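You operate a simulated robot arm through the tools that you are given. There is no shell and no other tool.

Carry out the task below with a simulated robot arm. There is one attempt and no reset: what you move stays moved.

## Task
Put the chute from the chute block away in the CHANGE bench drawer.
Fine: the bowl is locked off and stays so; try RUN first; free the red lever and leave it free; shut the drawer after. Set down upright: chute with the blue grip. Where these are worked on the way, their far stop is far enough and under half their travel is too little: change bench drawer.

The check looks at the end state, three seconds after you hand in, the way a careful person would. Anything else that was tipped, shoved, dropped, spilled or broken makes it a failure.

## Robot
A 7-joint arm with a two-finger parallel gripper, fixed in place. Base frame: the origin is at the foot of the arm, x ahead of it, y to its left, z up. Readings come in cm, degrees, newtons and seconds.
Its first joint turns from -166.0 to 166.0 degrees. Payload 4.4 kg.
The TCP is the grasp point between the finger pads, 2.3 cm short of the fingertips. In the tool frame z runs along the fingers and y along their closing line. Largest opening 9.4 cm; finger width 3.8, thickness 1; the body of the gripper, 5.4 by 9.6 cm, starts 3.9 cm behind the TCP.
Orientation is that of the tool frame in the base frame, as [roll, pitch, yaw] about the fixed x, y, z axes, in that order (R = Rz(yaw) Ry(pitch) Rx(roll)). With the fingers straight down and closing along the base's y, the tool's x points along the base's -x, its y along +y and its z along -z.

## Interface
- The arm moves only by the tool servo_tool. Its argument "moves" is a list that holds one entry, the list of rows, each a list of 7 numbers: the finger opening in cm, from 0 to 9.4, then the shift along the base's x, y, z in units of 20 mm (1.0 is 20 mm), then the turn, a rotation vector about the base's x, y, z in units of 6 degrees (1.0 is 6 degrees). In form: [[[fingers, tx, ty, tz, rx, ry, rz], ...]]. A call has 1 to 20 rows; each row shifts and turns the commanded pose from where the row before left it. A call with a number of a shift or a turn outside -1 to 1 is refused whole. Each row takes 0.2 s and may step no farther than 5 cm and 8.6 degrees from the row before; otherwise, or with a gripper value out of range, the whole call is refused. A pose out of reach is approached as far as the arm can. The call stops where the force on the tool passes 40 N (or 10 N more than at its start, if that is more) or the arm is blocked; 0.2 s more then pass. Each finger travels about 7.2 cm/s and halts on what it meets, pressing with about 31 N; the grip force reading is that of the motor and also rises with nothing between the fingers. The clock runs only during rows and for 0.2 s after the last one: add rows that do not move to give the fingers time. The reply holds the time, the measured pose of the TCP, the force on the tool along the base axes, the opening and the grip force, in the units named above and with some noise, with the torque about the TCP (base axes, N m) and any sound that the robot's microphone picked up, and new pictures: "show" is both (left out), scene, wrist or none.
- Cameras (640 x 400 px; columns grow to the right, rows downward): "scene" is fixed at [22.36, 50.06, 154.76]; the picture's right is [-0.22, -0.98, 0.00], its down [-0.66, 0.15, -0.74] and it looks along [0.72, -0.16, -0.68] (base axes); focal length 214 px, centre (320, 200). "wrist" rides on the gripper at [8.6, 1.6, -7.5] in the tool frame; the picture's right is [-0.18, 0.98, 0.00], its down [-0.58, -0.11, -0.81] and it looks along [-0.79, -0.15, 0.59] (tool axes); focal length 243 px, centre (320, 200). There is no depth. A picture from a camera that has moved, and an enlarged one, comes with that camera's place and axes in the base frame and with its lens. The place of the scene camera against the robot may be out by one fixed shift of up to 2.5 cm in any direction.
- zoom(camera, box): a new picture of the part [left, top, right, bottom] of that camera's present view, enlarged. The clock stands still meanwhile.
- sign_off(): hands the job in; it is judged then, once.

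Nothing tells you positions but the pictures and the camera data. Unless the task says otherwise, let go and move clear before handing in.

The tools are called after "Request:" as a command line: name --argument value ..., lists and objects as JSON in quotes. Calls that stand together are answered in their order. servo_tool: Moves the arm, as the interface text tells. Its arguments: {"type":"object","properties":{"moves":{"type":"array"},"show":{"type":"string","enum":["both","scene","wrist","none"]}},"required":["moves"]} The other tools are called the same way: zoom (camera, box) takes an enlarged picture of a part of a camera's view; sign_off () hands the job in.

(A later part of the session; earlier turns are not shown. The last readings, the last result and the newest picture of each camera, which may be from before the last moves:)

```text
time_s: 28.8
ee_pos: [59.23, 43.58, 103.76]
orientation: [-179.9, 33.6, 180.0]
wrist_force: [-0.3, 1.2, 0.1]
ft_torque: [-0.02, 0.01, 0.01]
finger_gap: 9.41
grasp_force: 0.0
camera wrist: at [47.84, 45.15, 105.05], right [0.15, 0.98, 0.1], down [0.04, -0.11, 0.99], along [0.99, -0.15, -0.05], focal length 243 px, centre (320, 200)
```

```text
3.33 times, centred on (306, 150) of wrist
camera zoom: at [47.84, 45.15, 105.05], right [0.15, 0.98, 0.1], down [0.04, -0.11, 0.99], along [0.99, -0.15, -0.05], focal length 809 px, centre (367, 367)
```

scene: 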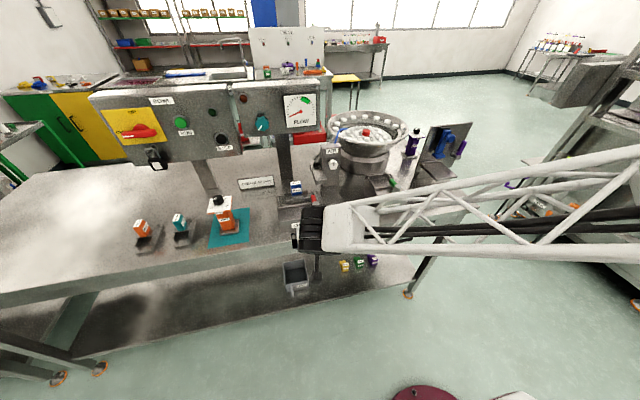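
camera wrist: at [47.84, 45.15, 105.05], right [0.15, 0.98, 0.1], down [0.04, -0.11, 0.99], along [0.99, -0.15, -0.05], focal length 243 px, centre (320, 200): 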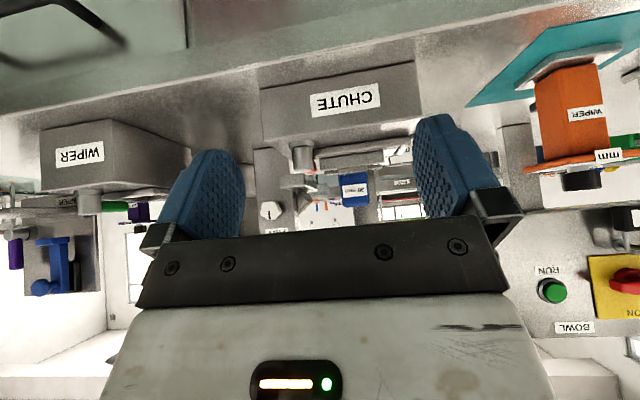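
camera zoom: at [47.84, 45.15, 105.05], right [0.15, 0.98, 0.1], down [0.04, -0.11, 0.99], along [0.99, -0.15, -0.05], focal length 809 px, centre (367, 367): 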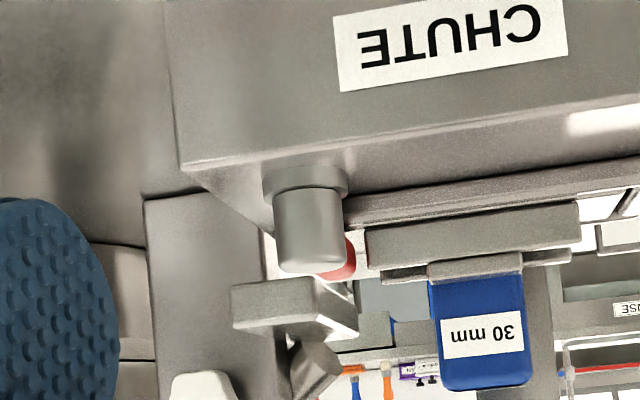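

From the front, the lever top is at z≈99.2, level with the chute's front rib, the post is at (77, 39.4), and the rib starts at x≈81.5. One finger fits in the gap at x≈80 if I turn the tool 90°, so I'll bring the tool vertical and yaw it.

Request:
servo_tool --moves '[[[9.4, 0, 0, 0.8, 0, 1, 0], [9.4, 0, 0, 0.8, 0, 1, 0], [9.4, 0, 0, 0.8, 0, 1, 0], [9.4, 0, 0, 0.8, 0, 1, 0], [9.4, 0, 0, 0.8, 0, 1, 0], [9.4, 0, 0, 0.5, 0, 0.6, 0], [9.4, 0, 0, 0, 0, 0, 1], [9.4, 0, 0, 0, 0, 0, 1], [9.4, 0, 0, 0, 0, 0, 1], [9.4, 0, 0, 0, 0, 0, 1], [9.4, 0, 0, 0, 0, 0, 1], [9.4, 0, 0, 0, 0, 0, 1], [9.4, 0, 0, 0, 0, 0, 1], [9.4, 0, 0, 0, 0, 0, 1], [9.4, 0, 0, 0, 0, 0, 1], [9.4, 0, 0, 0, 0, 0, 1], [9.4, 0, 0, 0, 0, 0, 1], [9.4, 0, 0, 0, 0, 0, 1], [9.4, 0, 0, 0, 0, 0, 1], [9.4, 0, 0, 0, 0, 0, 1]]]'

```text
time_s: 33.0
ee_pos: [59.2, 43.52, 112.63]
orientation: [180.0, 0.0, -95.9]
wrist_force: [-0.5, -0.2, -0.7]
ft_torque: [0.01, -0.05, -0.01]
finger_gap: 9.38
grasp_force: 0.1
camera wrist: at [56.71, 35.17, 120.01], right [-0.96, 0.28, 0.0], down [0.17, 0.57, 0.81], along [0.23, 0.77, -0.59], focal length 243 px, centre (320, 200)
```

scene: 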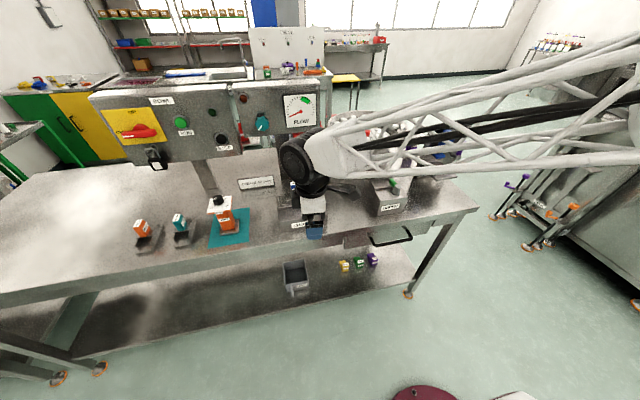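
wrist: 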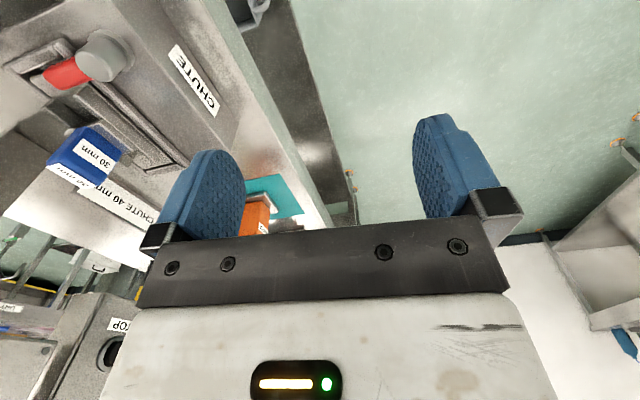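

The tool is vertical and nearly turned 90°. I'll finish the yaw and move over the block, still above everything.

Request:
servo_tool --moves '[[[9.4, 1, 0, 0, 0, 0, 0.98], [9.4, 1, 0, 0, 0, 0, 0], [9.4, 1, 0, 0, 0, 0, 0], [9.4, 1, 0, 0, 0, 0, 0], [9.4, 1, 0, 0, 0, 0, 0], [9.4, 1, -0.2, 0, 0, 0, 0], [9.4, 1, -0.2, 0, 0, 0, 0], [9.4, 0.75, 0, -0.5, 0, 0, 0], [9.4, 0, 0, -1, 0, 0, 0], [9.4, 0, 0, 0, 0, 0, 0]]]'

Request:
zoom --camera "wrist" --box '[60, 60, 380, 260]'

Request:
zoom --camera "scene" --box '[250, 165, 350, 228]'

```text
time_s: 35.2
ee_pos: [74.73, 42.68, 109.55]
orientation: [-179.9, 0.0, -90.2]
wrist_force: [1.2, 1.0, 0.1]
ft_torque: [-0.01, 0.04, -0.02]
finger_gap: 9.43
grasp_force: 0.0
camera wrist: at [73.13, 34.15, 117.03], right [-0.98, 0.19, 0.0], down [0.11, 0.58, 0.81], along [0.15, 0.79, -0.59], focal length 243 px, centre (320, 200)
```

scene: 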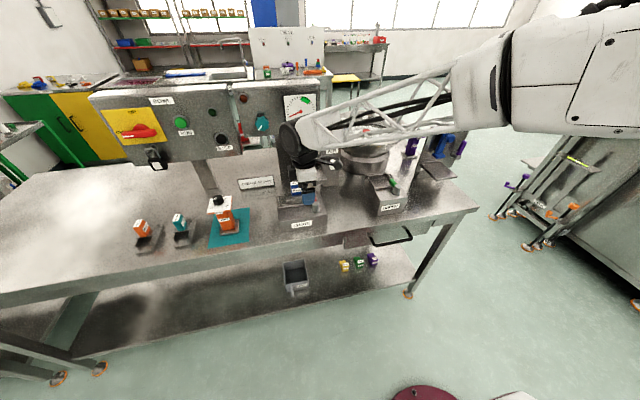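
wrist: 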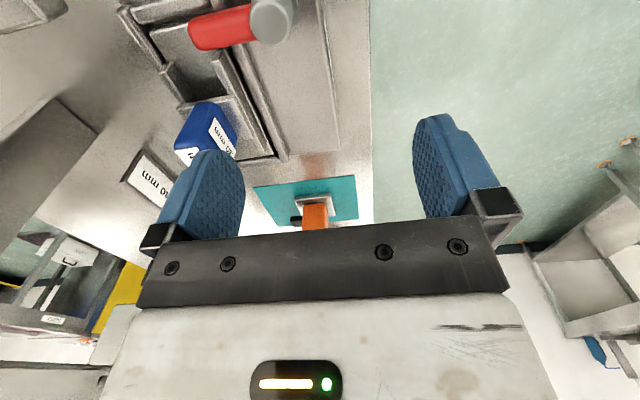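

```text
2.00 times, centred on (220, 160) of wrist
camera zoom: at [73.13, 34.15, 117.03], right [-0.98, 0.19, 0.0], down [0.11, 0.58, 0.81], along [0.15, 0.79, -0.59], focal length 485 px, centre (520, 280)
```

zoom: 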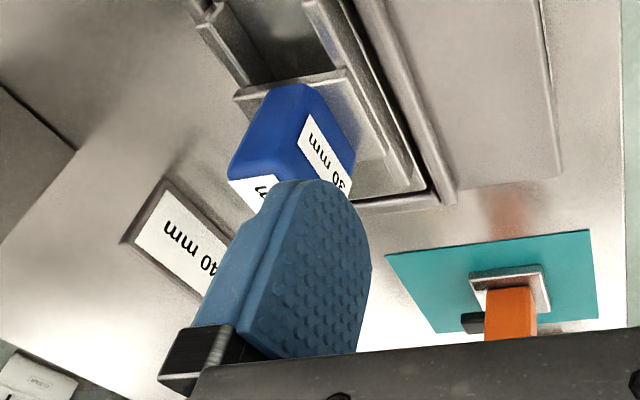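

```text
6.35 times, centred on (300, 196) of scene
camera zoom: at [22.36, 50.06, 154.76], right [-0.22, -0.98, 0.0], down [-0.66, 0.15, -0.74], along [0.72, -0.16, -0.68], focal length 1362 px, centre (447, 222)
```

zoom: 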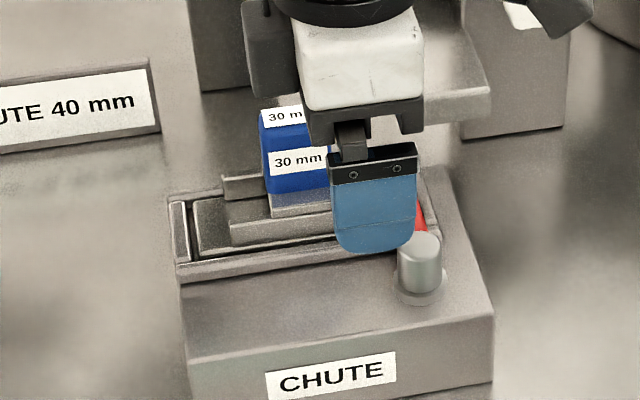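

The pushing finger is at x≈80, between post and rib, about 1 cm clear of the lever in y. I'll descend to just above lever height, then check.

Request:
servo_tool --moves '[[[9.4, 0, 0, -1, 0, 0, 0], [9.4, 0, 0, -1, 0, 0, 0], [9.4, 0, 0, -1, 0, 0, 0], [9.4, 0, 0, -0.7, 0, 0, 0], [9.4, 0, 0, 0, 0, 0, 0]]]'

Request:
zoom --camera "scene" --box '[250, 165, 350, 228]'

Request:
zoom --camera "wrist" --box '[60, 0, 380, 200]'

```text
time_s: 36.4
ee_pos: [74.73, 42.67, 102.28]
orientation: [180.0, 0.0, -90.1]
wrist_force: [-0.5, -0.9, 0.3]
ft_torque: [0.0, 0.01, 0.01]
finger_gap: 9.41
grasp_force: 0.0
camera wrist: at [73.02, 34.12, 109.61], right [-0.98, 0.19, 0.0], down [0.11, 0.58, 0.81], along [0.15, 0.79, -0.59], focal length 243 px, centre (320, 200)
```

scene: 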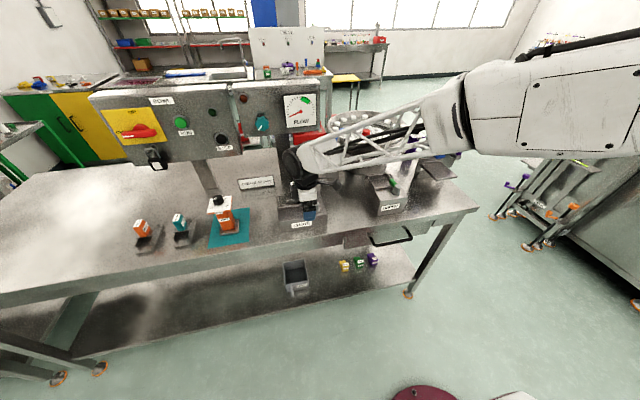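
wrist: 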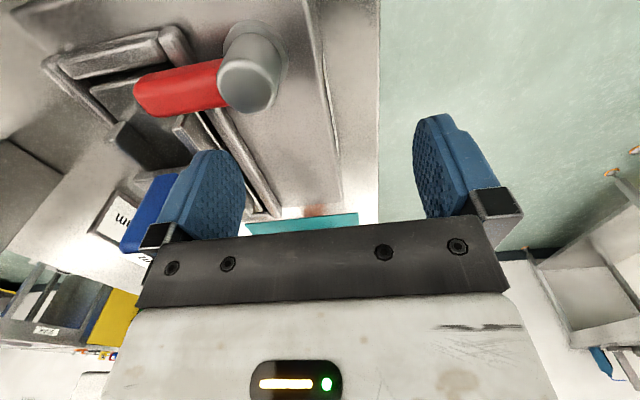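

```text
6.35 times, centred on (300, 196) of scene
camera zoom: at [22.36, 50.06, 154.76], right [-0.22, -0.98, 0.0], down [-0.66, 0.15, -0.74], along [0.72, -0.16, -0.68], focal length 1362 px, centre (447, 222)
```

zoom: 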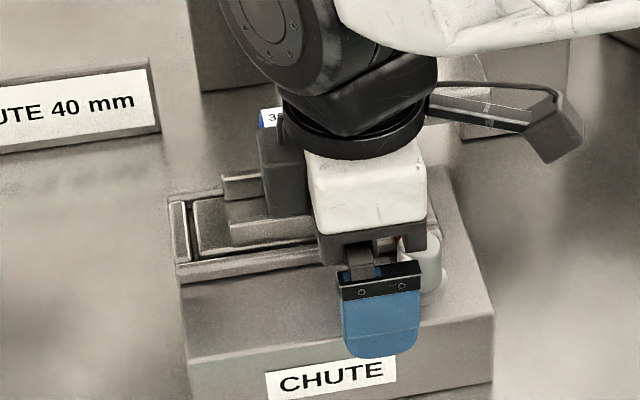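

```text
2.00 times, centred on (220, 100) of wrist
camera zoom: at [73.02, 34.12, 109.61], right [-0.98, 0.19, 0.0], down [0.11, 0.58, 0.81], along [0.15, 0.79, -0.59], focal length 485 px, centre (520, 400)
```

zoom: 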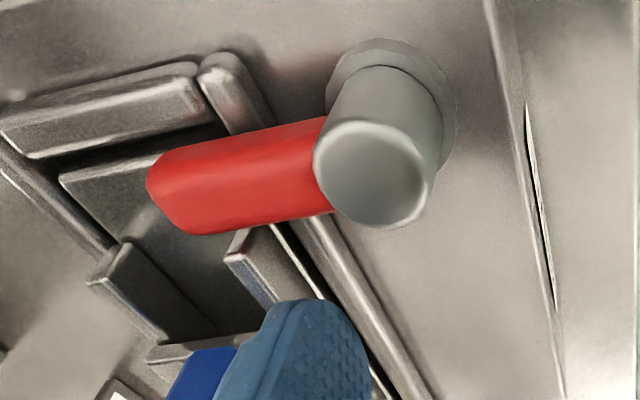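

The finger sits correctly between post and rib. I'll lower it to lever height in small steps.

Request:
servo_tool --moves '[[[9.4, 0, 0, -0.3, 0, 0, 0], [9.4, 0, 0, -0.3, 0, 0, 0], [9.4, 0, 0, -0.3, 0, 0, 0], [9.4, 0, 0, 0, 0, 0, 0]]]' --show "wrist"

Request:
zoom --camera "wrist" --box '[60, 0, 380, 200]'

```text
time_s: 37.4
ee_pos: [74.64, 42.77, 100.39]
orientation: [180.0, 0.0, -90.1]
wrist_force: [-0.3, 0.0, 0.1]
ft_torque: [-0.01, -0.04, -0.01]
finger_gap: 9.4
grasp_force: 0.1
camera wrist: at [73.06, 34.15, 107.81], right [-0.98, 0.19, 0.0], down [0.11, 0.58, 0.81], along [0.15, 0.79, -0.59], focal length 243 px, centre (320, 200)
```

wrist: 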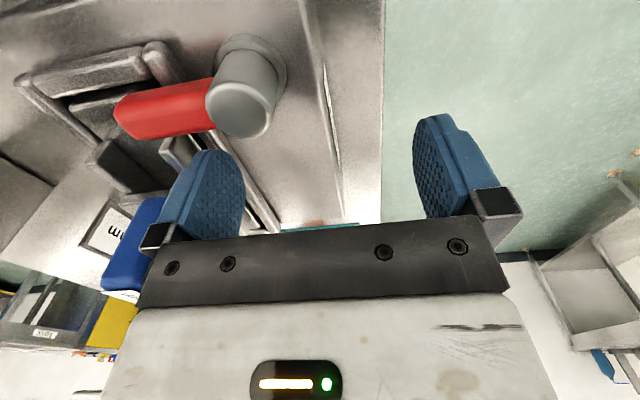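

```text
2.00 times, centred on (220, 100) of wrist
camera zoom: at [73.06, 34.15, 107.81], right [-0.98, 0.19, 0.0], down [0.11, 0.58, 0.81], along [0.15, 0.79, -0.59], focal length 485 px, centre (520, 400)
```

zoom: 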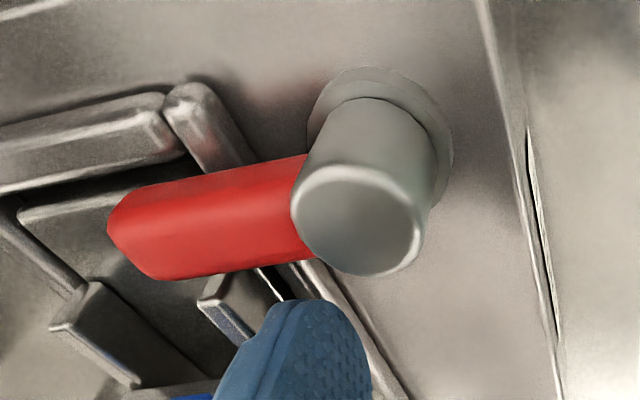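

The finger is down beside the lever with no contact force. I'll push gently towards −y.

Request:
servo_tool --moves '[[[9.4, 0, -0.3, 0, 0, 0, 0], [9.4, 0, -0.3, 0, 0, 0, 0], [9.4, 0, -0.3, 0, 0, 0, 0], [9.4, 0, -0.3, 0, 0, 0, 0], [9.4, 0, 0, 0, 0, 0, 0]]]' --show "wrist"

Request:
zoom --camera "wrist" --box '[60, 0, 380, 200]'

```text
time_s: 38.6
ee_pos: [74.69, 40.4, 100.39]
orientation: [180.0, -0.1, -90.2]
wrist_force: [0.3, 0.1, 0.5]
ft_torque: [-0.02, -0.02, 0.06]
finger_gap: 9.41
grasp_force: 0.1
camera wrist: at [73.04, 31.71, 107.8], right [-0.98, 0.19, 0.0], down [0.11, 0.58, 0.81], along [0.15, 0.79, -0.59], focal length 243 px, centre (320, 200)
```

wrist: 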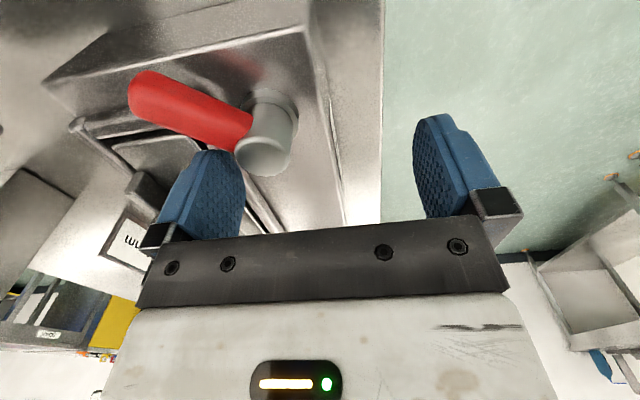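

```text
2.00 times, centred on (220, 100) of wrist
camera zoom: at [73.04, 31.71, 107.8], right [-0.98, 0.19, 0.0], down [0.11, 0.58, 0.81], along [0.15, 0.79, -0.59], focal length 485 px, centre (520, 400)
```

zoom: 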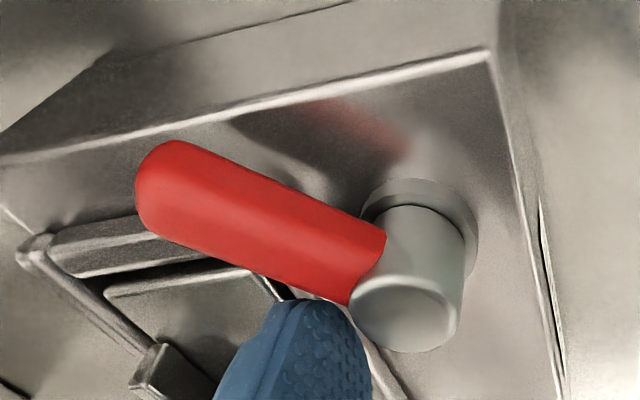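

The lever is swinging freely off the chute plate. I'll keep pushing in −y to carry it further round.

Request:
servo_tool --moves '[[[9.4, 0, -0.4, 0, 0, 0, 0], [9.4, 0, -0.4, 0, 0, 0, 0], [9.4, 0, -0.4, 0, 0, 0, 0], [9.4, 0, -0.4, 0, 0, 0, 0], [9.4, 0, -0.4, 0, 0, 0, 0], [9.4, 0, 0, 0, 0, 0, 0]]]' --show "wrist"

Request:
zoom --camera "wrist" --box '[60, 0, 380, 200]'

```text
time_s: 40.0
ee_pos: [74.71, 36.45, 100.64]
orientation: [180.0, 0.0, -90.1]
wrist_force: [-0.1, -0.4, -0.4]
ft_torque: [-0.02, 0.02, 0.03]
finger_gap: 9.4
grasp_force: 0.1
camera wrist: at [73.12, 27.68, 107.95], right [-0.98, 0.19, 0.0], down [0.11, 0.58, 0.81], along [0.15, 0.79, -0.59], focal length 243 px, centre (320, 200)
```

wrist: 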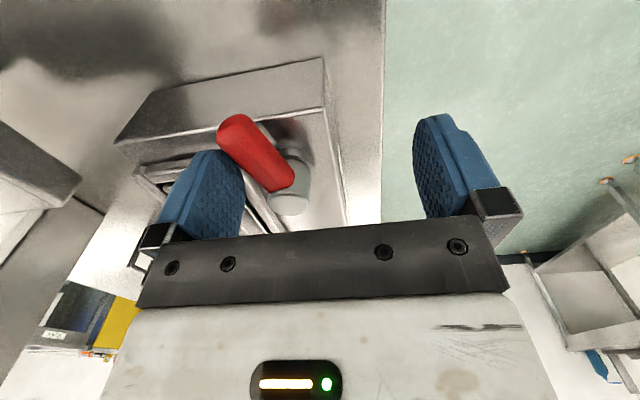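

```text
2.00 times, centred on (220, 100) of wrist
camera zoom: at [73.12, 27.68, 107.95], right [-0.98, 0.19, 0.0], down [0.11, 0.58, 0.81], along [0.15, 0.79, -0.59], focal length 485 px, centre (520, 400)
```

zoom: 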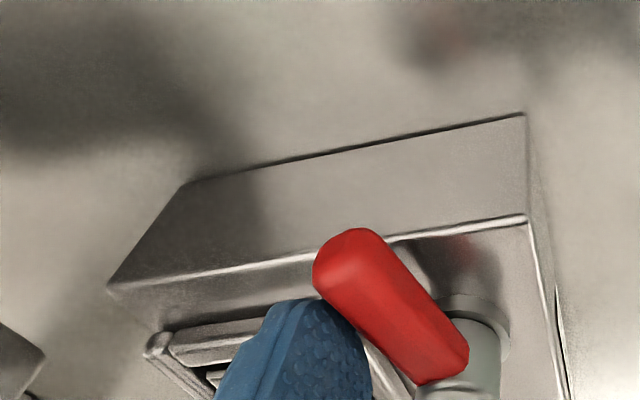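

The lever is now about 80° round. I'll nudge past the post and push it a little further in −x until it is fully out of the way or hits its stop.

Request:
servo_tool --moves '[[[9.4, 0, -0.4, 0, 0, 0, 0], [9.4, -0.3, 0, 0, 0, 0, 0], [9.4, -0.3, 0, 0, 0, 0, 0], [9.4, -0.3, 0, 0, 0, 0, 0], [9.4, 0, 0, 0, 0, 0, 0]]]' --show "wrist"

Request:
zoom --camera "wrist" --box '[60, 0, 380, 200]'

```text
time_s: 41.0
ee_pos: [73.42, 35.58, 100.45]
orientation: [-179.7, 0.1, -90.3]
wrist_force: [15.3, 0.3, -3.0]
ft_torque: [-0.17, -0.06, -0.13]
finger_gap: 9.41
grasp_force: 0.3
stopped in row 5: the force on the tool passed its limit at 54 N (the readings are from after the stop); the commanded pose is now the measured one
camera wrist: at [71.72, 26.94, 107.85], right [-0.98, 0.19, 0.0], down [0.11, 0.58, 0.81], along [0.15, 0.79, -0.59], focal length 243 px, centre (320, 200)
```

wrist: 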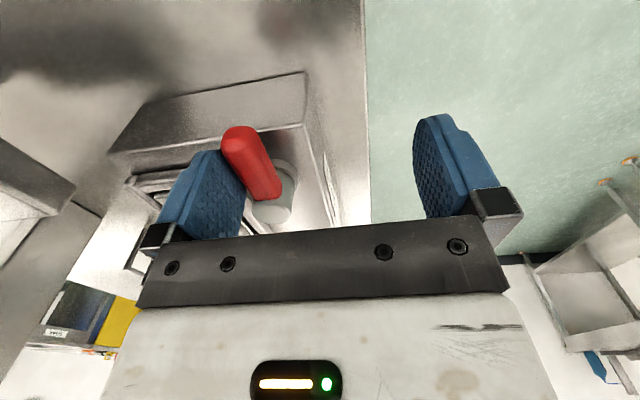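

```text
2.00 times, centred on (220, 100) of wrist
camera zoom: at [71.72, 26.94, 107.85], right [-0.98, 0.19, 0.0], down [0.11, 0.58, 0.81], along [0.15, 0.79, -0.59], focal length 485 px, centre (520, 400)
```

zoom: 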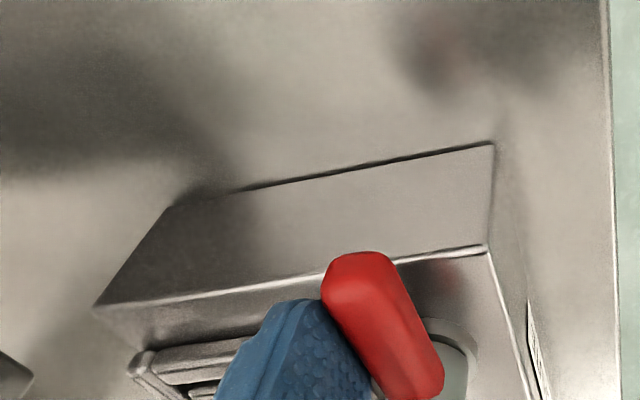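

The lever has hit its stop at about 90° and is fully off the chute. I'll back off, lift clear, and head towards the drawer handle, which I place at x≈68.4, y from −0.7 to 17, z≈79.

Request:
servo_tool --moves '[[[9.4, 0.4, 0, 0, 0, 0, 0], [9.4, 0, 0, 1, 0, 0, 0], [9.4, 0, 0, 1, 0, 0, 0], [9.4, 0, 0, 1, 0, 0, 0], [9.4, 0, 0, 1, 0, 0, 0], [9.4, 0, 0, 1, 0, 0, 0], [9.4, -1, 0, 0, 0, 0, 0], [9.4, -1, -1, 0, 0, 0, 0], [9.4, -1, -1, 0, 0, 0, 0], [9.4, -1, -1, 0, 0, 0, 0], [9.4, -1, -1, 0, 0, 0, 0], [9.4, -1, -1, 0, 0, 0, 0], [9.4, -1, -1, 0, 0, 0, 0], [9.4, -1, -1, 0, 0, 0, 0], [9.4, -1, -1, 0, 0, 0, 0], [9.4, -1, -1, 0, 0, 0, 0], [9.4, -1, -1, 0, 0, 0, 0], [9.4, -1, -1, 0, 0, 0, 0], [9.4, 0, -1, 0, 0, 0, 0], [9.4, 0, 0, 0, 0, 0, 0]]]'

Request:
zoom --camera "scene" --box '[250, 165, 350, 228]'

Request:
zoom --camera "scene" --box '[320, 190, 460, 277]'

```text
time_s: 45.2
ee_pos: [50.27, 11.36, 110.55]
orientation: [-179.8, 0.1, -90.2]
wrist_force: [0.6, 0.1, 0.7]
ft_torque: [-0.02, -0.01, 0.01]
finger_gap: 9.41
grasp_force: 0.1
camera wrist: at [48.51, 2.66, 117.93], right [-0.98, 0.19, 0.0], down [0.11, 0.58, 0.81], along [0.15, 0.79, -0.59], focal length 243 px, centre (320, 200)
```

scene: 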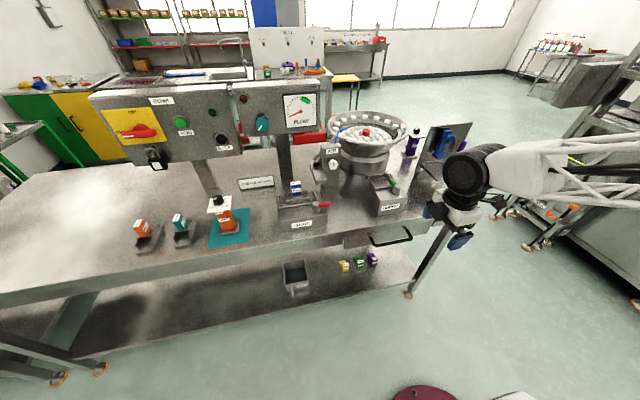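
wrist: 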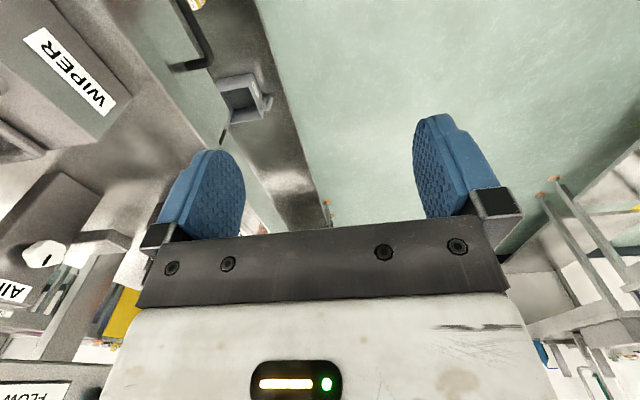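

```text
6.35 times, centred on (300, 196) of scene
camera zoom: at [22.36, 50.06, 154.76], right [-0.22, -0.98, 0.0], down [-0.66, 0.15, -0.74], along [0.72, -0.16, -0.68], focal length 1362 px, centre (447, 222)
```

zoom: 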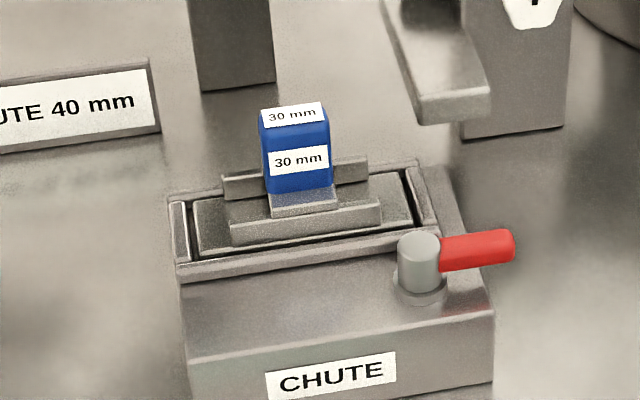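

```text
4.57 times, centred on (390, 234) of scene
camera zoom: at [22.36, 50.06, 154.76], right [-0.22, -0.98, 0.0], down [-0.66, 0.15, -0.74], along [0.72, -0.16, -0.68], focal length 980 px, centre (0, 47)
```

zoom: 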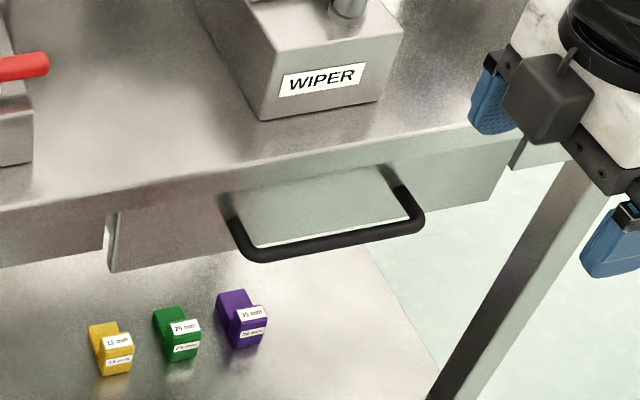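

The red lever now points away from the pocket and the chute is free. Next I'll tilt the tool forward about 60° in front of the drawer handle so the fingers can close around the bar from above and below.

Request:
servo_tool --moves '[[[9.4, 0, -0.16, -0.5, 0, -1, 0], [9.4, 0, -0.16, -1, 0, -1, 0], [9.4, 0, -0.16, -1, 0, -1, 0], [9.4, 0, -0.16, -1, 0, -1, 0], [9.4, 0, -0.16, -1, 0, -1, 0], [9.4, 0, -0.16, -1, 0, -1, 0], [9.4, 0, -0.16, -1, 0, -1, 0], [9.4, 0, -0.16, -1, 0, -1, 0], [9.4, 0, -0.16, -1, 0, -1, 0], [9.4, 0, -0.16, -1, 0, -1, 0], [9.4, 0.5, 0, -1, 0, 0, 0], [7, 0.5, 0, -0.7, 0, 0, 0], [7, 0, 0, 0, 0, 0, 0]]]'

```text
time_s: 48.0
ee_pos: [52.3, 8.41, 88.13]
orientation: [-119.6, 0.2, -90.0]
wrist_force: [0.0, -0.7, -0.5]
ft_torque: [-0.02, 0.01, 0.01]
finger_gap: 7.02
grasp_force: 0.0
camera wrist: at [44.95, -0.25, 90.32], right [-0.49, 0.19, -0.85], down [-0.65, 0.58, 0.5], along [0.59, 0.79, -0.16], focal length 243 px, centre (320, 200)
```

scene: 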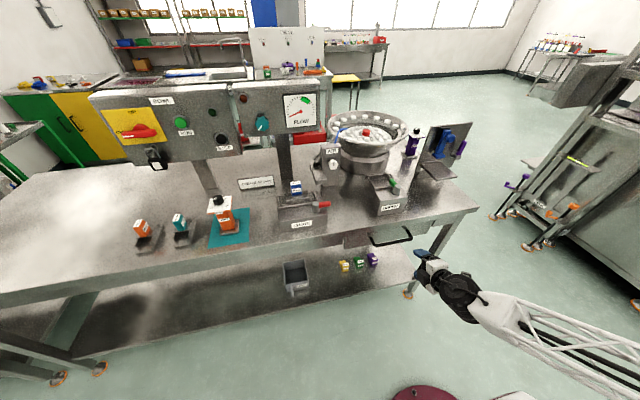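
wrist: 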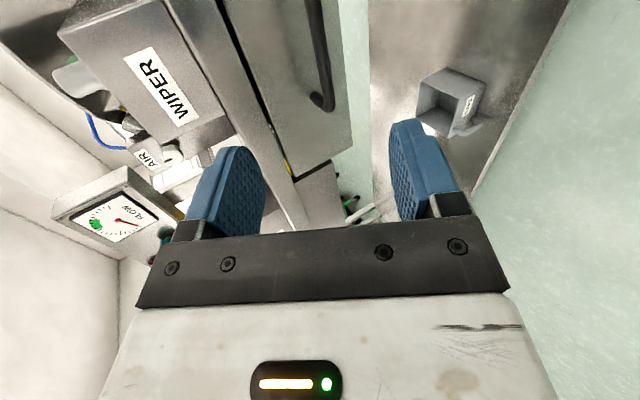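

The bar shows up where I expected (x≈68.4, z≈79.2) and in line with the tool axis. I'll narrow the fingers and move along the tool direction towards it.

Request:
servo_tool --moves '[[[4.6, 0.866, 0, -0.5, 0, 0, 0], [4.6, 0.866, 0, -0.5, 0, 0, 0], [4.6, 0.866, 0, -0.5, 0, 0, 0], [4.6, 0.866, 0, -0.5, 0, 0, 0], [4.6, 0.866, 0, -0.5, 0, 0, 0], [4.6, 0.866, 0, -0.5, 0, 0, 0], [4.6, 0, 0, 0, 0, 0, 0]]]'

Request:
zoom --camera "wrist" --box '[180, 0, 500, 200]'

```text
time_s: 49.6
ee_pos: [62.43, 8.48, 82.34]
orientation: [-119.7, 0.1, -90.0]
wrist_force: [-0.3, -1.6, 0.3]
ft_torque: [0.01, 0.04, 0.02]
finger_gap: 4.6
grasp_force: 0.1
camera wrist: at [55.18, -0.15, 84.44], right [-0.49, 0.19, -0.85], down [-0.65, 0.58, 0.5], along [0.59, 0.79, -0.16], focal length 243 px, centre (320, 200)
```

scene: 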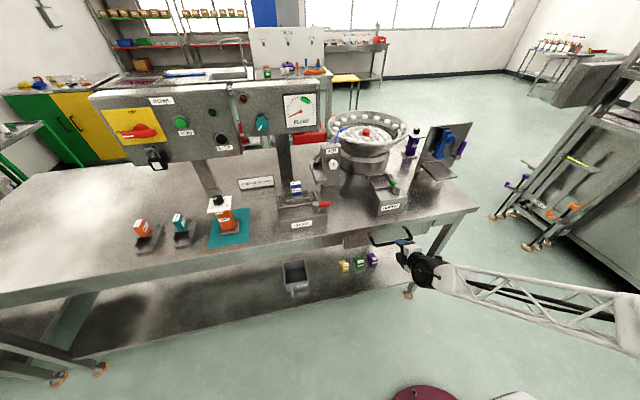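
wrist: 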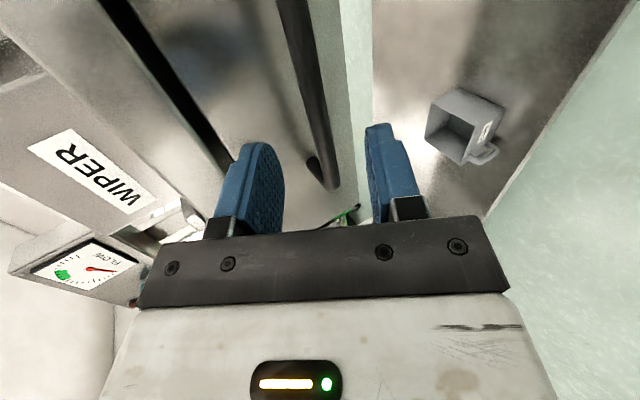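

```text
2.00 times, centred on (340, 100) of wrist
camera zoom: at [55.18, -0.15, 84.44], right [-0.49, 0.19, -0.85], down [-0.65, 0.58, 0.5], along [0.59, 0.79, -0.16], focal length 485 px, centre (280, 400)
```

zoom: 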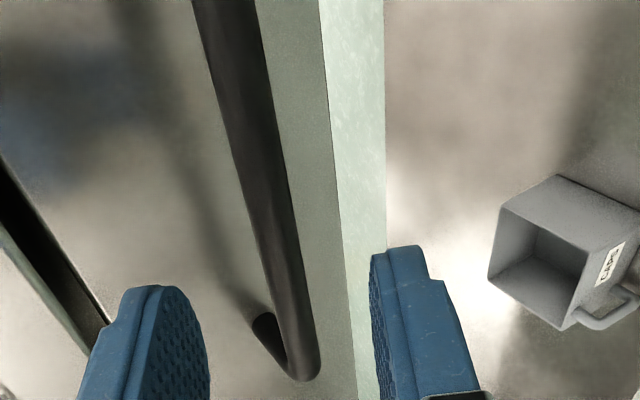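

The bar is centred between the fingertips, about 6.5 cm ahead. I'll advance and close on it.

Request:
servo_tool --moves '[[[4.6, 0.866, 0, -0.45, 0, 0, 0], [4.6, 0.866, 0, -0.45, 0, 0, 0], [4.6, 0.8, 0, -0.43, 0, 0, 0], [4.6, 0.2, 0, -0.1, 0, 0, 0], [4.6, 0, 0, 0, 0, 0, 0]]]'

Request:
zoom --camera "wrist" --box '[180, 0, 500, 200]'

Request:
zoom --camera "scene" --box '[320, 190, 460, 277]'

```text
time_s: 50.8
ee_pos: [67.89, 8.43, 79.24]
orientation: [-119.7, 0.2, -89.9]
wrist_force: [0.4, 0.0, -0.1]
ft_torque: [-0.01, 0.01, 0.01]
finger_gap: 4.6
grasp_force: 0.0
camera wrist: at [60.75, -0.24, 81.58], right [-0.49, 0.19, -0.85], down [-0.65, 0.58, 0.5], along [0.59, 0.79, -0.16], focal length 243 px, centre (320, 200)
```

scene: 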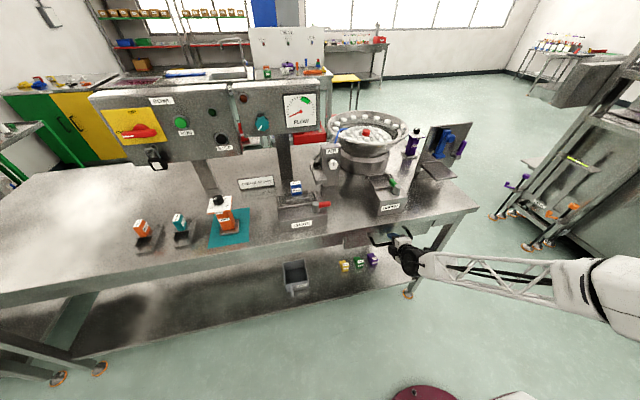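
wrist: 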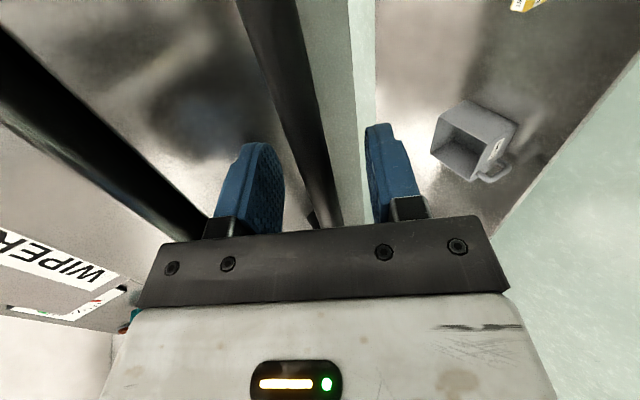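

```text
2.00 times, centred on (340, 100) of wrist
camera zoom: at [60.75, -0.24, 81.58], right [-0.49, 0.19, -0.85], down [-0.65, 0.58, 0.5], along [0.59, 0.79, -0.16], focal length 485 px, centre (280, 400)
```

zoom: 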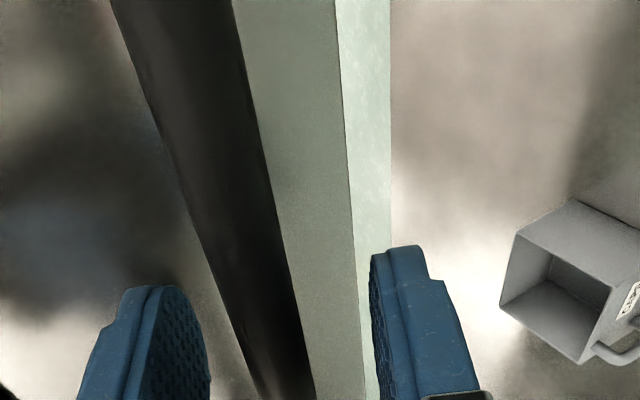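

```text
4.57 times, centred on (390, 234) of scene
camera zoom: at [22.36, 50.06, 154.76], right [-0.22, -0.98, 0.0], down [-0.66, 0.15, -0.74], along [0.72, -0.16, -0.68], focal length 980 px, centre (0, 47)
```

zoom: 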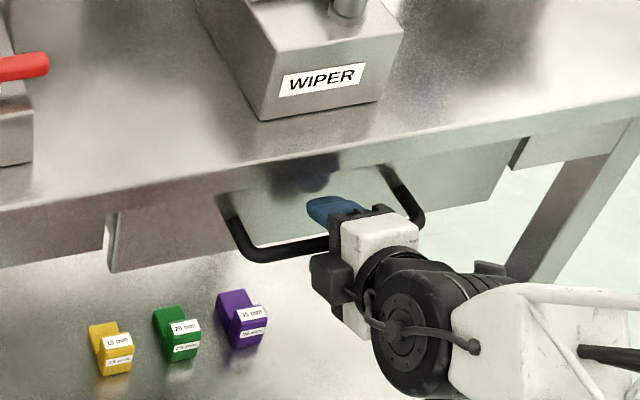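

The bar lies between the fingers. Closing on it now.

Request:
servo_tool --moves '[[[1.0, 0, 0, 0, 0, 0, 0], [1.0, 0, 0, 0, 0, 0, 0], [0, 0, 0, 0, 0, 0, 0], [0, 0, 0, 0, 0, 0, 0]]]' --show "wrist"

```text
time_s: 51.8
ee_pos: [67.88, 8.51, 79.31]
orientation: [-119.9, 0.3, -90.0]
wrist_force: [-0.1, -0.7, -3.8]
ft_torque: [-0.53, -0.01, 0.46]
finger_gap: 1.39
grasp_force: 45.1
camera wrist: at [60.73, -0.24, 81.55], right [-0.49, 0.19, -0.85], down [-0.65, 0.58, 0.5], along [0.59, 0.79, -0.16], focal length 243 px, centre (320, 200)
```

wrist: 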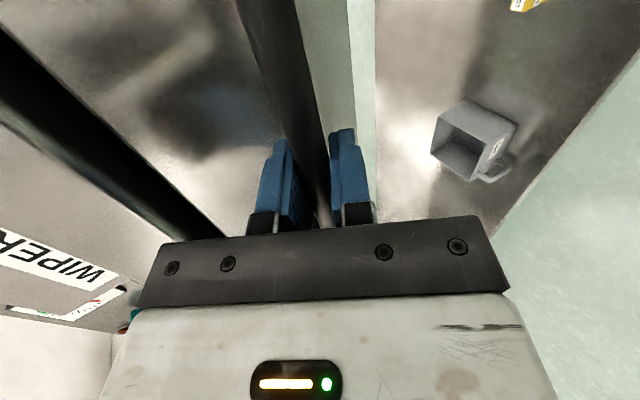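

The fingers hold the 1.4 cm bar. I'll pull straight back in −x.

Request:
servo_tool --moves '[[[0, -0.3, 0, 0, 0, 0, 0], [0, -0.5, 0, 0, 0, 0, 0], [0, -0.5, 0, 0, 0, 0, 0], [0, -0.5, 0, 0, 0, 0, 0], [0, -0.5, 0, 0, 0, 0, 0], [0, -0.5, 0, 0, 0, 0, 0], [0, 0, 0, 0, 0, 0, 0]]]'

```text
time_s: 53.4
ee_pos: [62.54, 8.33, 79.21]
orientation: [-119.6, 0.2, -90.1]
wrist_force: [1.4, -28.1, 21.6]
ft_torque: [-0.87, -0.01, 0.4]
finger_gap: 1.36
grasp_force: 44.7
camera wrist: at [55.18, -0.24, 81.53], right [-0.49, 0.19, -0.85], down [-0.65, 0.58, 0.5], along [0.59, 0.79, -0.16], focal length 243 px, centre (320, 200)
```

scene: 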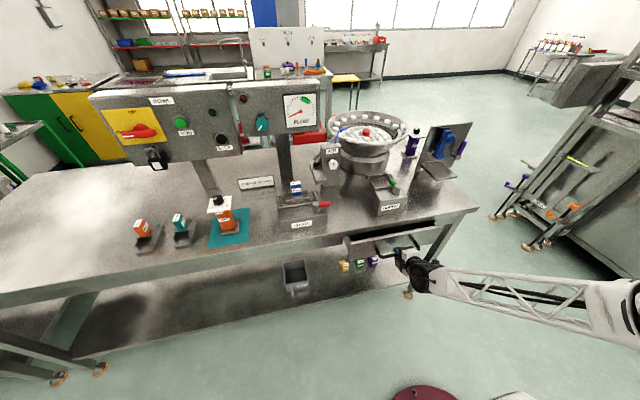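
wrist: 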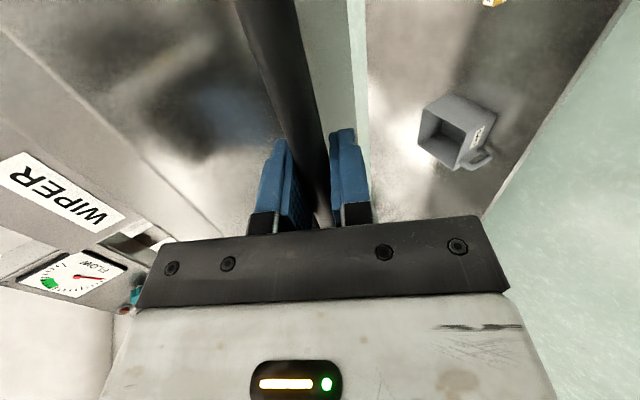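

The drawer slides out. There is some sideways strain, so I'll ease the grip for a moment, regrip, and continue pulling.

Request:
servo_tool --moves '[[[2.6, 0, 0, 0, 0, 0, 0], [2.6, 0, 0, 0, 0, 0, 0], [0, 0, 0, 0, 0, 0, 0], [0, 0, 0, 0, 0, 0, 0]]]' --show "none"

Request:
servo_tool --moves '[[[0, -0.5, 0, 0, 0, 0, 0], [0, -0.5, 0, 0, 0, 0, 0], [0, -0.5, 0, 0, 0, 0, 0], [0, -0.5, 0, 0, 0, 0, 0], [0, -0.5, 0, 0, 0, 0, 0], [0, -0.5, 0, 0, 0, 0, 0], [0, 0, 0, 0, 0, 0, 0]]]'

```text
time_s: 54.4
ee_pos: [62.46, 8.5, 79.3]
orientation: [-119.7, 0.1, -90.0]
wrist_force: [1.0, -0.1, 11.4]
ft_torque: [-0.56, 0.0, 0.48]
finger_gap: 1.37
grasp_force: 45.1
```

```text
time_s: 55.6
ee_pos: [57.73, 8.58, 79.38]
orientation: [-119.6, 0.2, -89.9]
wrist_force: [-0.9, -1.1, 0.8]
ft_torque: [-0.46, 0.01, 0.37]
finger_gap: 1.37
grasp_force: 44.7
stopped in row 5: the force on the tool passed its limit at 41 N (the readings are from after the stop); the commanded pose is now the measured one
camera wrist: at [50.5, -0.15, 81.51], right [-0.49, 0.19, -0.85], down [-0.65, 0.58, 0.49], along [0.59, 0.79, -0.16], focal length 243 px, centre (320, 200)
```

scene: 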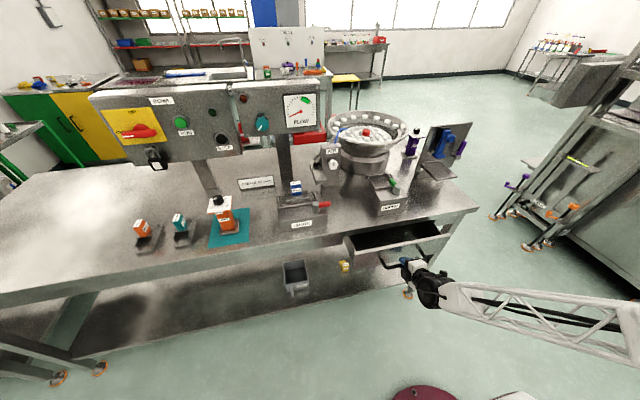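
wrist: 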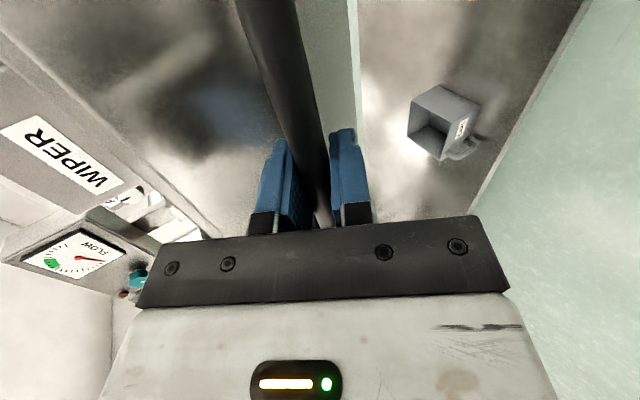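

The drawer is about 10 cm open and the pull paused on a force spike. I'll continue with smaller steps.

Request:
servo_tool --moves '[[[0, -0.25, 0, 0, 0, 0, 0], [0, -0.25, 0, 0, 0, 0, 0], [0, -0.25, 0, 0, 0, 0, 0], [0, -0.25, 0, 0, 0, 0, 0], [0, -0.25, 0, 0, 0, 0, 0], [0, -0.25, 0, 0, 0, 0, 0], [0, 0, 0, 0, 0, 0, 0]]]' --show "scene"

```text
time_s: 57.2
ee_pos: [54.91, 8.4, 79.23]
orientation: [-119.5, 0.1, -89.9]
wrist_force: [1.2, 15.4, 12.0]
ft_torque: [-0.37, 0.05, 0.59]
finger_gap: 1.37
grasp_force: 45.2
```

scene: 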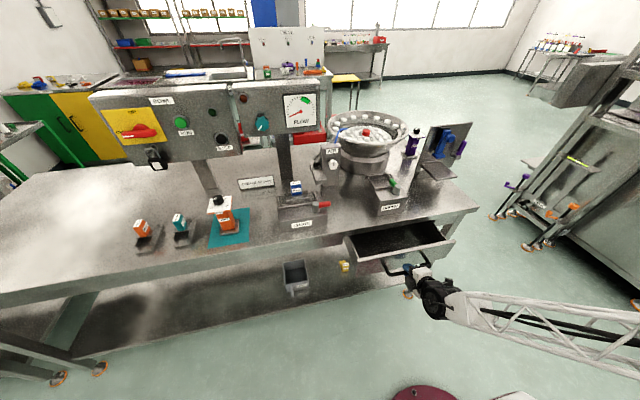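

It keeps moving; about 13 cm open now. I'll continue the steady pull.

Request:
servo_tool --moves '[[[0, -0.25, 0, 0, 0, 0, 0], [0, -0.25, 0, 0, 0, 0, 0], [0, -0.25, 0, 0, 0, 0, 0], [0, -0.25, 0, 0, 0, 0, 0], [0, -0.25, 0, 0, 0, 0, 0], [0, -0.25, 0, 0, 0, 0, 0], [0, -0.25, 0, 0, 0, 0, 0], [0, -0.25, 0, 0, 0, 0, 0], [0, -0.25, 0, 0, 0, 0, 0], [0, -0.25, 0, 0, 0, 0, 0], [0, 0, 0, 0, 0, 0, 0]]]' --show "scene"

```text
time_s: 59.4
ee_pos: [49.97, 8.46, 79.42]
orientation: [-119.5, 0.2, -90.0]
wrist_force: [-0.4, -7.3, 1.2]
ft_torque: [-0.29, 0.07, 0.9]
finger_gap: 1.36
grasp_force: 44.7
stopped in row 10: the force on the tool passed its limit at 42 N (the readings are from after the stop); the commanded pose is now the measured one
```

scene: 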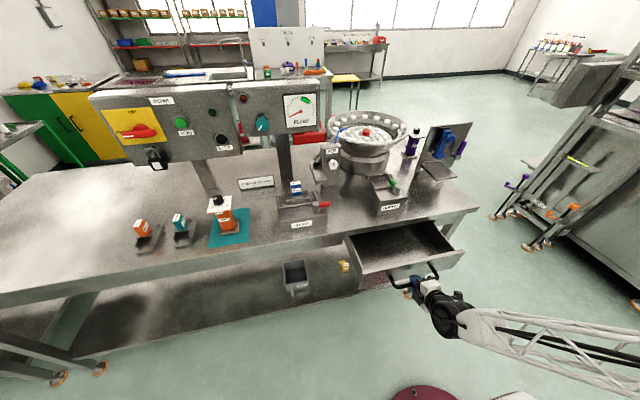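

About 18 cm open and the inside is visible. I'll look into the drawer before pulling further.

Request:
zoom --camera "scene" --box '[330, 210, 490, 310]'

Request:
servo_tool --moves '[[[0, -0.25, 0, 0, 0, 0, 0], [0, -0.25, 0, 0, 0, 0, 0], [0, -0.25, 0, 0, 0, 0, 0], [0, -0.25, 0, 0, 0, 0, 0], [0, -0.25, 0, 0, 0, 0, 0], [0, -0.25, 0, 0, 0, 0, 0], [0, 0, 0, 0, 0, 0, 0]]]' --show "scene"

```text
4.00 times, centred on (410, 260) of scene
camera zoom: at [22.36, 50.06, 154.76], right [-0.22, -0.98, 0.0], down [-0.66, 0.15, -0.74], along [0.72, -0.16, -0.68], focal length 858 px, centre (-40, -40)
```

zoom: 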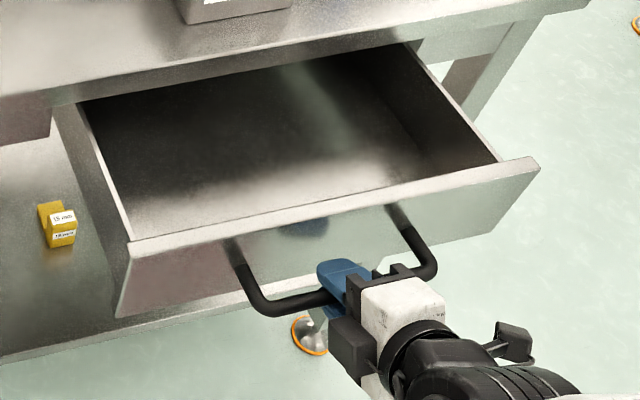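

```text
time_s: 61.0
ee_pos: [46.99, 8.47, 79.39]
orientation: [-119.6, 0.1, -90.1]
wrist_force: [1.7, 17.6, -32.8]
ft_torque: [-0.42, -0.1, 0.45]
finger_gap: 1.35
grasp_force: 44.8
```

scene: 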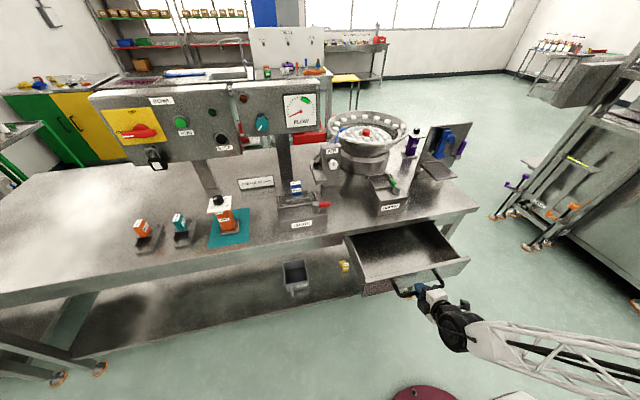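

About 21 cm open. I'll relax and regrip to shed the strain, then feel for the far stop.

Request:
servo_tool --moves '[[[2.6, 0, 0, 0, 0, 0, 0], [2.6, 0, 0, 0, 0, 0, 0], [0, 0, 0, 0, 0, 0, 0], [0, 0, 0, 0, 0, 0, 0]]]' --show "none"

Request:
servo_tool --moves '[[[0, -0.25, 0, 0, 0, 0, 0], [0, -0.25, 0, 0, 0, 0, 0], [0, -0.25, 0, 0, 0, 0, 0], [0, -0.25, 0, 0, 0, 0, 0], [0, -0.25, 0, 0, 0, 0, 0], [0, -0.25, 0, 0, 0, 0, 0], [0, -0.25, 0, 0, 0, 0, 0], [0, -0.25, 0, 0, 0, 0, 0], [0, 0, 0, 0, 0, 0, 0]]]' --show "scene"

```text
time_s: 62.0
ee_pos: [47.11, 8.48, 79.26]
orientation: [-119.6, 0.1, -90.0]
wrist_force: [-2.6, -2.9, -19.5]
ft_torque: [-0.5, -0.04, 0.38]
finger_gap: 1.38
grasp_force: 45.1
```

```text
time_s: 62.9
ee_pos: [45.21, 8.5, 79.3]
orientation: [-119.6, 0.2, -90.1]
wrist_force: [-0.3, -9.9, -0.2]
ft_torque: [-0.51, -0.01, 0.53]
finger_gap: 1.36
grasp_force: 45.7
stopped in row 4: the force on the tool passed its limit at 41 N (the readings are from after the stop); the commanded pose is now the measured one
```

scene: 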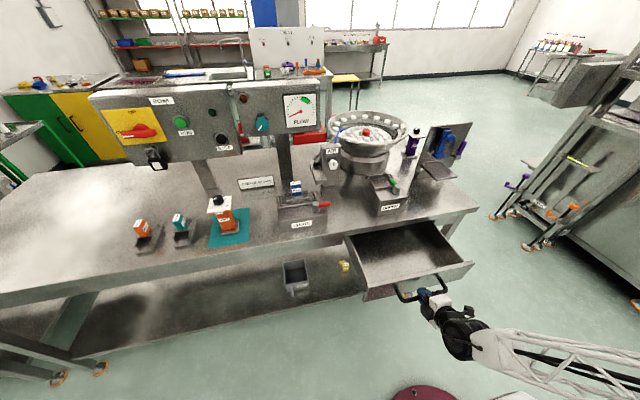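

Nearly 23 cm open. I'll try a little more to find the stop.

Request:
servo_tool --moves '[[[0, -0.25, 0, 0, 0, 0, 0], [0, -0.25, 0, 0, 0, 0, 0], [0, -0.25, 0, 0, 0, 0, 0], [0, -0.25, 0, 0, 0, 0, 0], [0, -0.25, 0, 0, 0, 0, 0], [0, -0.25, 0, 0, 0, 0, 0], [0, -0.25, 0, 0, 0, 0, 0], [0, -0.25, 0, 0, 0, 0, 0], [0, 0, 0, 0, 0, 0, 0]]]' --show "scene"

```text
time_s: 64.9
ee_pos: [41.22, 8.48, 79.28]
orientation: [-119.5, 0.2, -90.2]
wrist_force: [1.8, -17.1, 30.4]
ft_torque: [-1.2, 0.03, -0.19]
finger_gap: 1.36
grasp_force: 44.7
```

scene: 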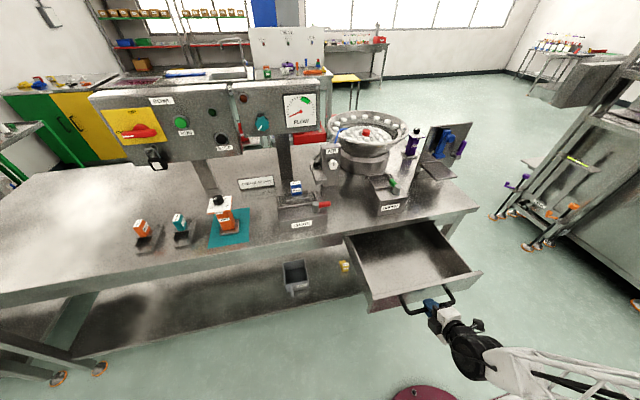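

Request:
zoom --camera "scene" --box '[330, 210, 490, 310]'

Request:
servo_tool --moves '[[[2.6, 0, 0, 0, 0, 0, 0], [2.6, 0, 0, 0, 0, 0, 0], [0, 0, 0, 0, 0, 0, 0], [0, 0, 0, 0, 0, 0, 0]]]' --show "none"

```text
4.00 times, centred on (410, 260) of scene
camera zoom: at [22.36, 50.06, 154.76], right [-0.22, -0.98, 0.0], down [-0.66, 0.15, -0.74], along [0.72, -0.16, -0.68], focal length 858 px, centre (-40, -40)
```

zoom: 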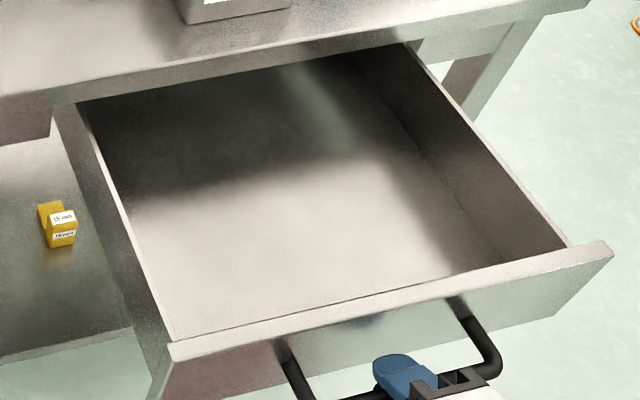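

```text
time_s: 65.9
ee_pos: [41.24, 8.52, 79.27]
orientation: [-119.5, 0.2, -90.0]
wrist_force: [1.1, -0.2, 19.1]
ft_torque: [-0.65, 0.04, 0.47]
finger_gap: 1.37
grasp_force: 44.6
```

The drawer is empty and wide open. I'll pull a bit more to be sure that it is beyond half travel, ideally at its stop.

Request:
servo_tool --moves '[[[0, -0.25, 0, 0, 0, 0, 0], [0, -0.25, 0, 0, 0, 0, 0], [0, -0.25, 0, 0, 0, 0, 0], [0, -0.25, 0, 0, 0, 0, 0], [0, -0.25, 0, 0, 0, 0, 0], [0, -0.25, 0, 0, 0, 0, 0], [0, -0.25, 0, 0, 0, 0, 0], [0, -0.25, 0, 0, 0, 0, 0], [0, 0, 0, 0, 0, 0, 0]]]' --show "scene"

```text
time_s: 66.9
ee_pos: [39.45, 8.55, 79.23]
orientation: [-119.7, 0.3, -90.2]
wrist_force: [-1.2, -13.3, 6.0]
ft_torque: [-0.51, 0.04, 1.02]
finger_gap: 1.37
grasp_force: 44.7
stopped in row 4: the force on the tool passed its limit at 41 N (the readings are from after the stop); the commanded pose is now the measured one
```

scene: 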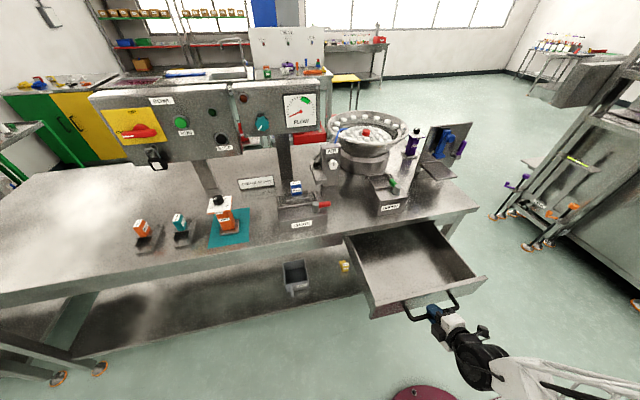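

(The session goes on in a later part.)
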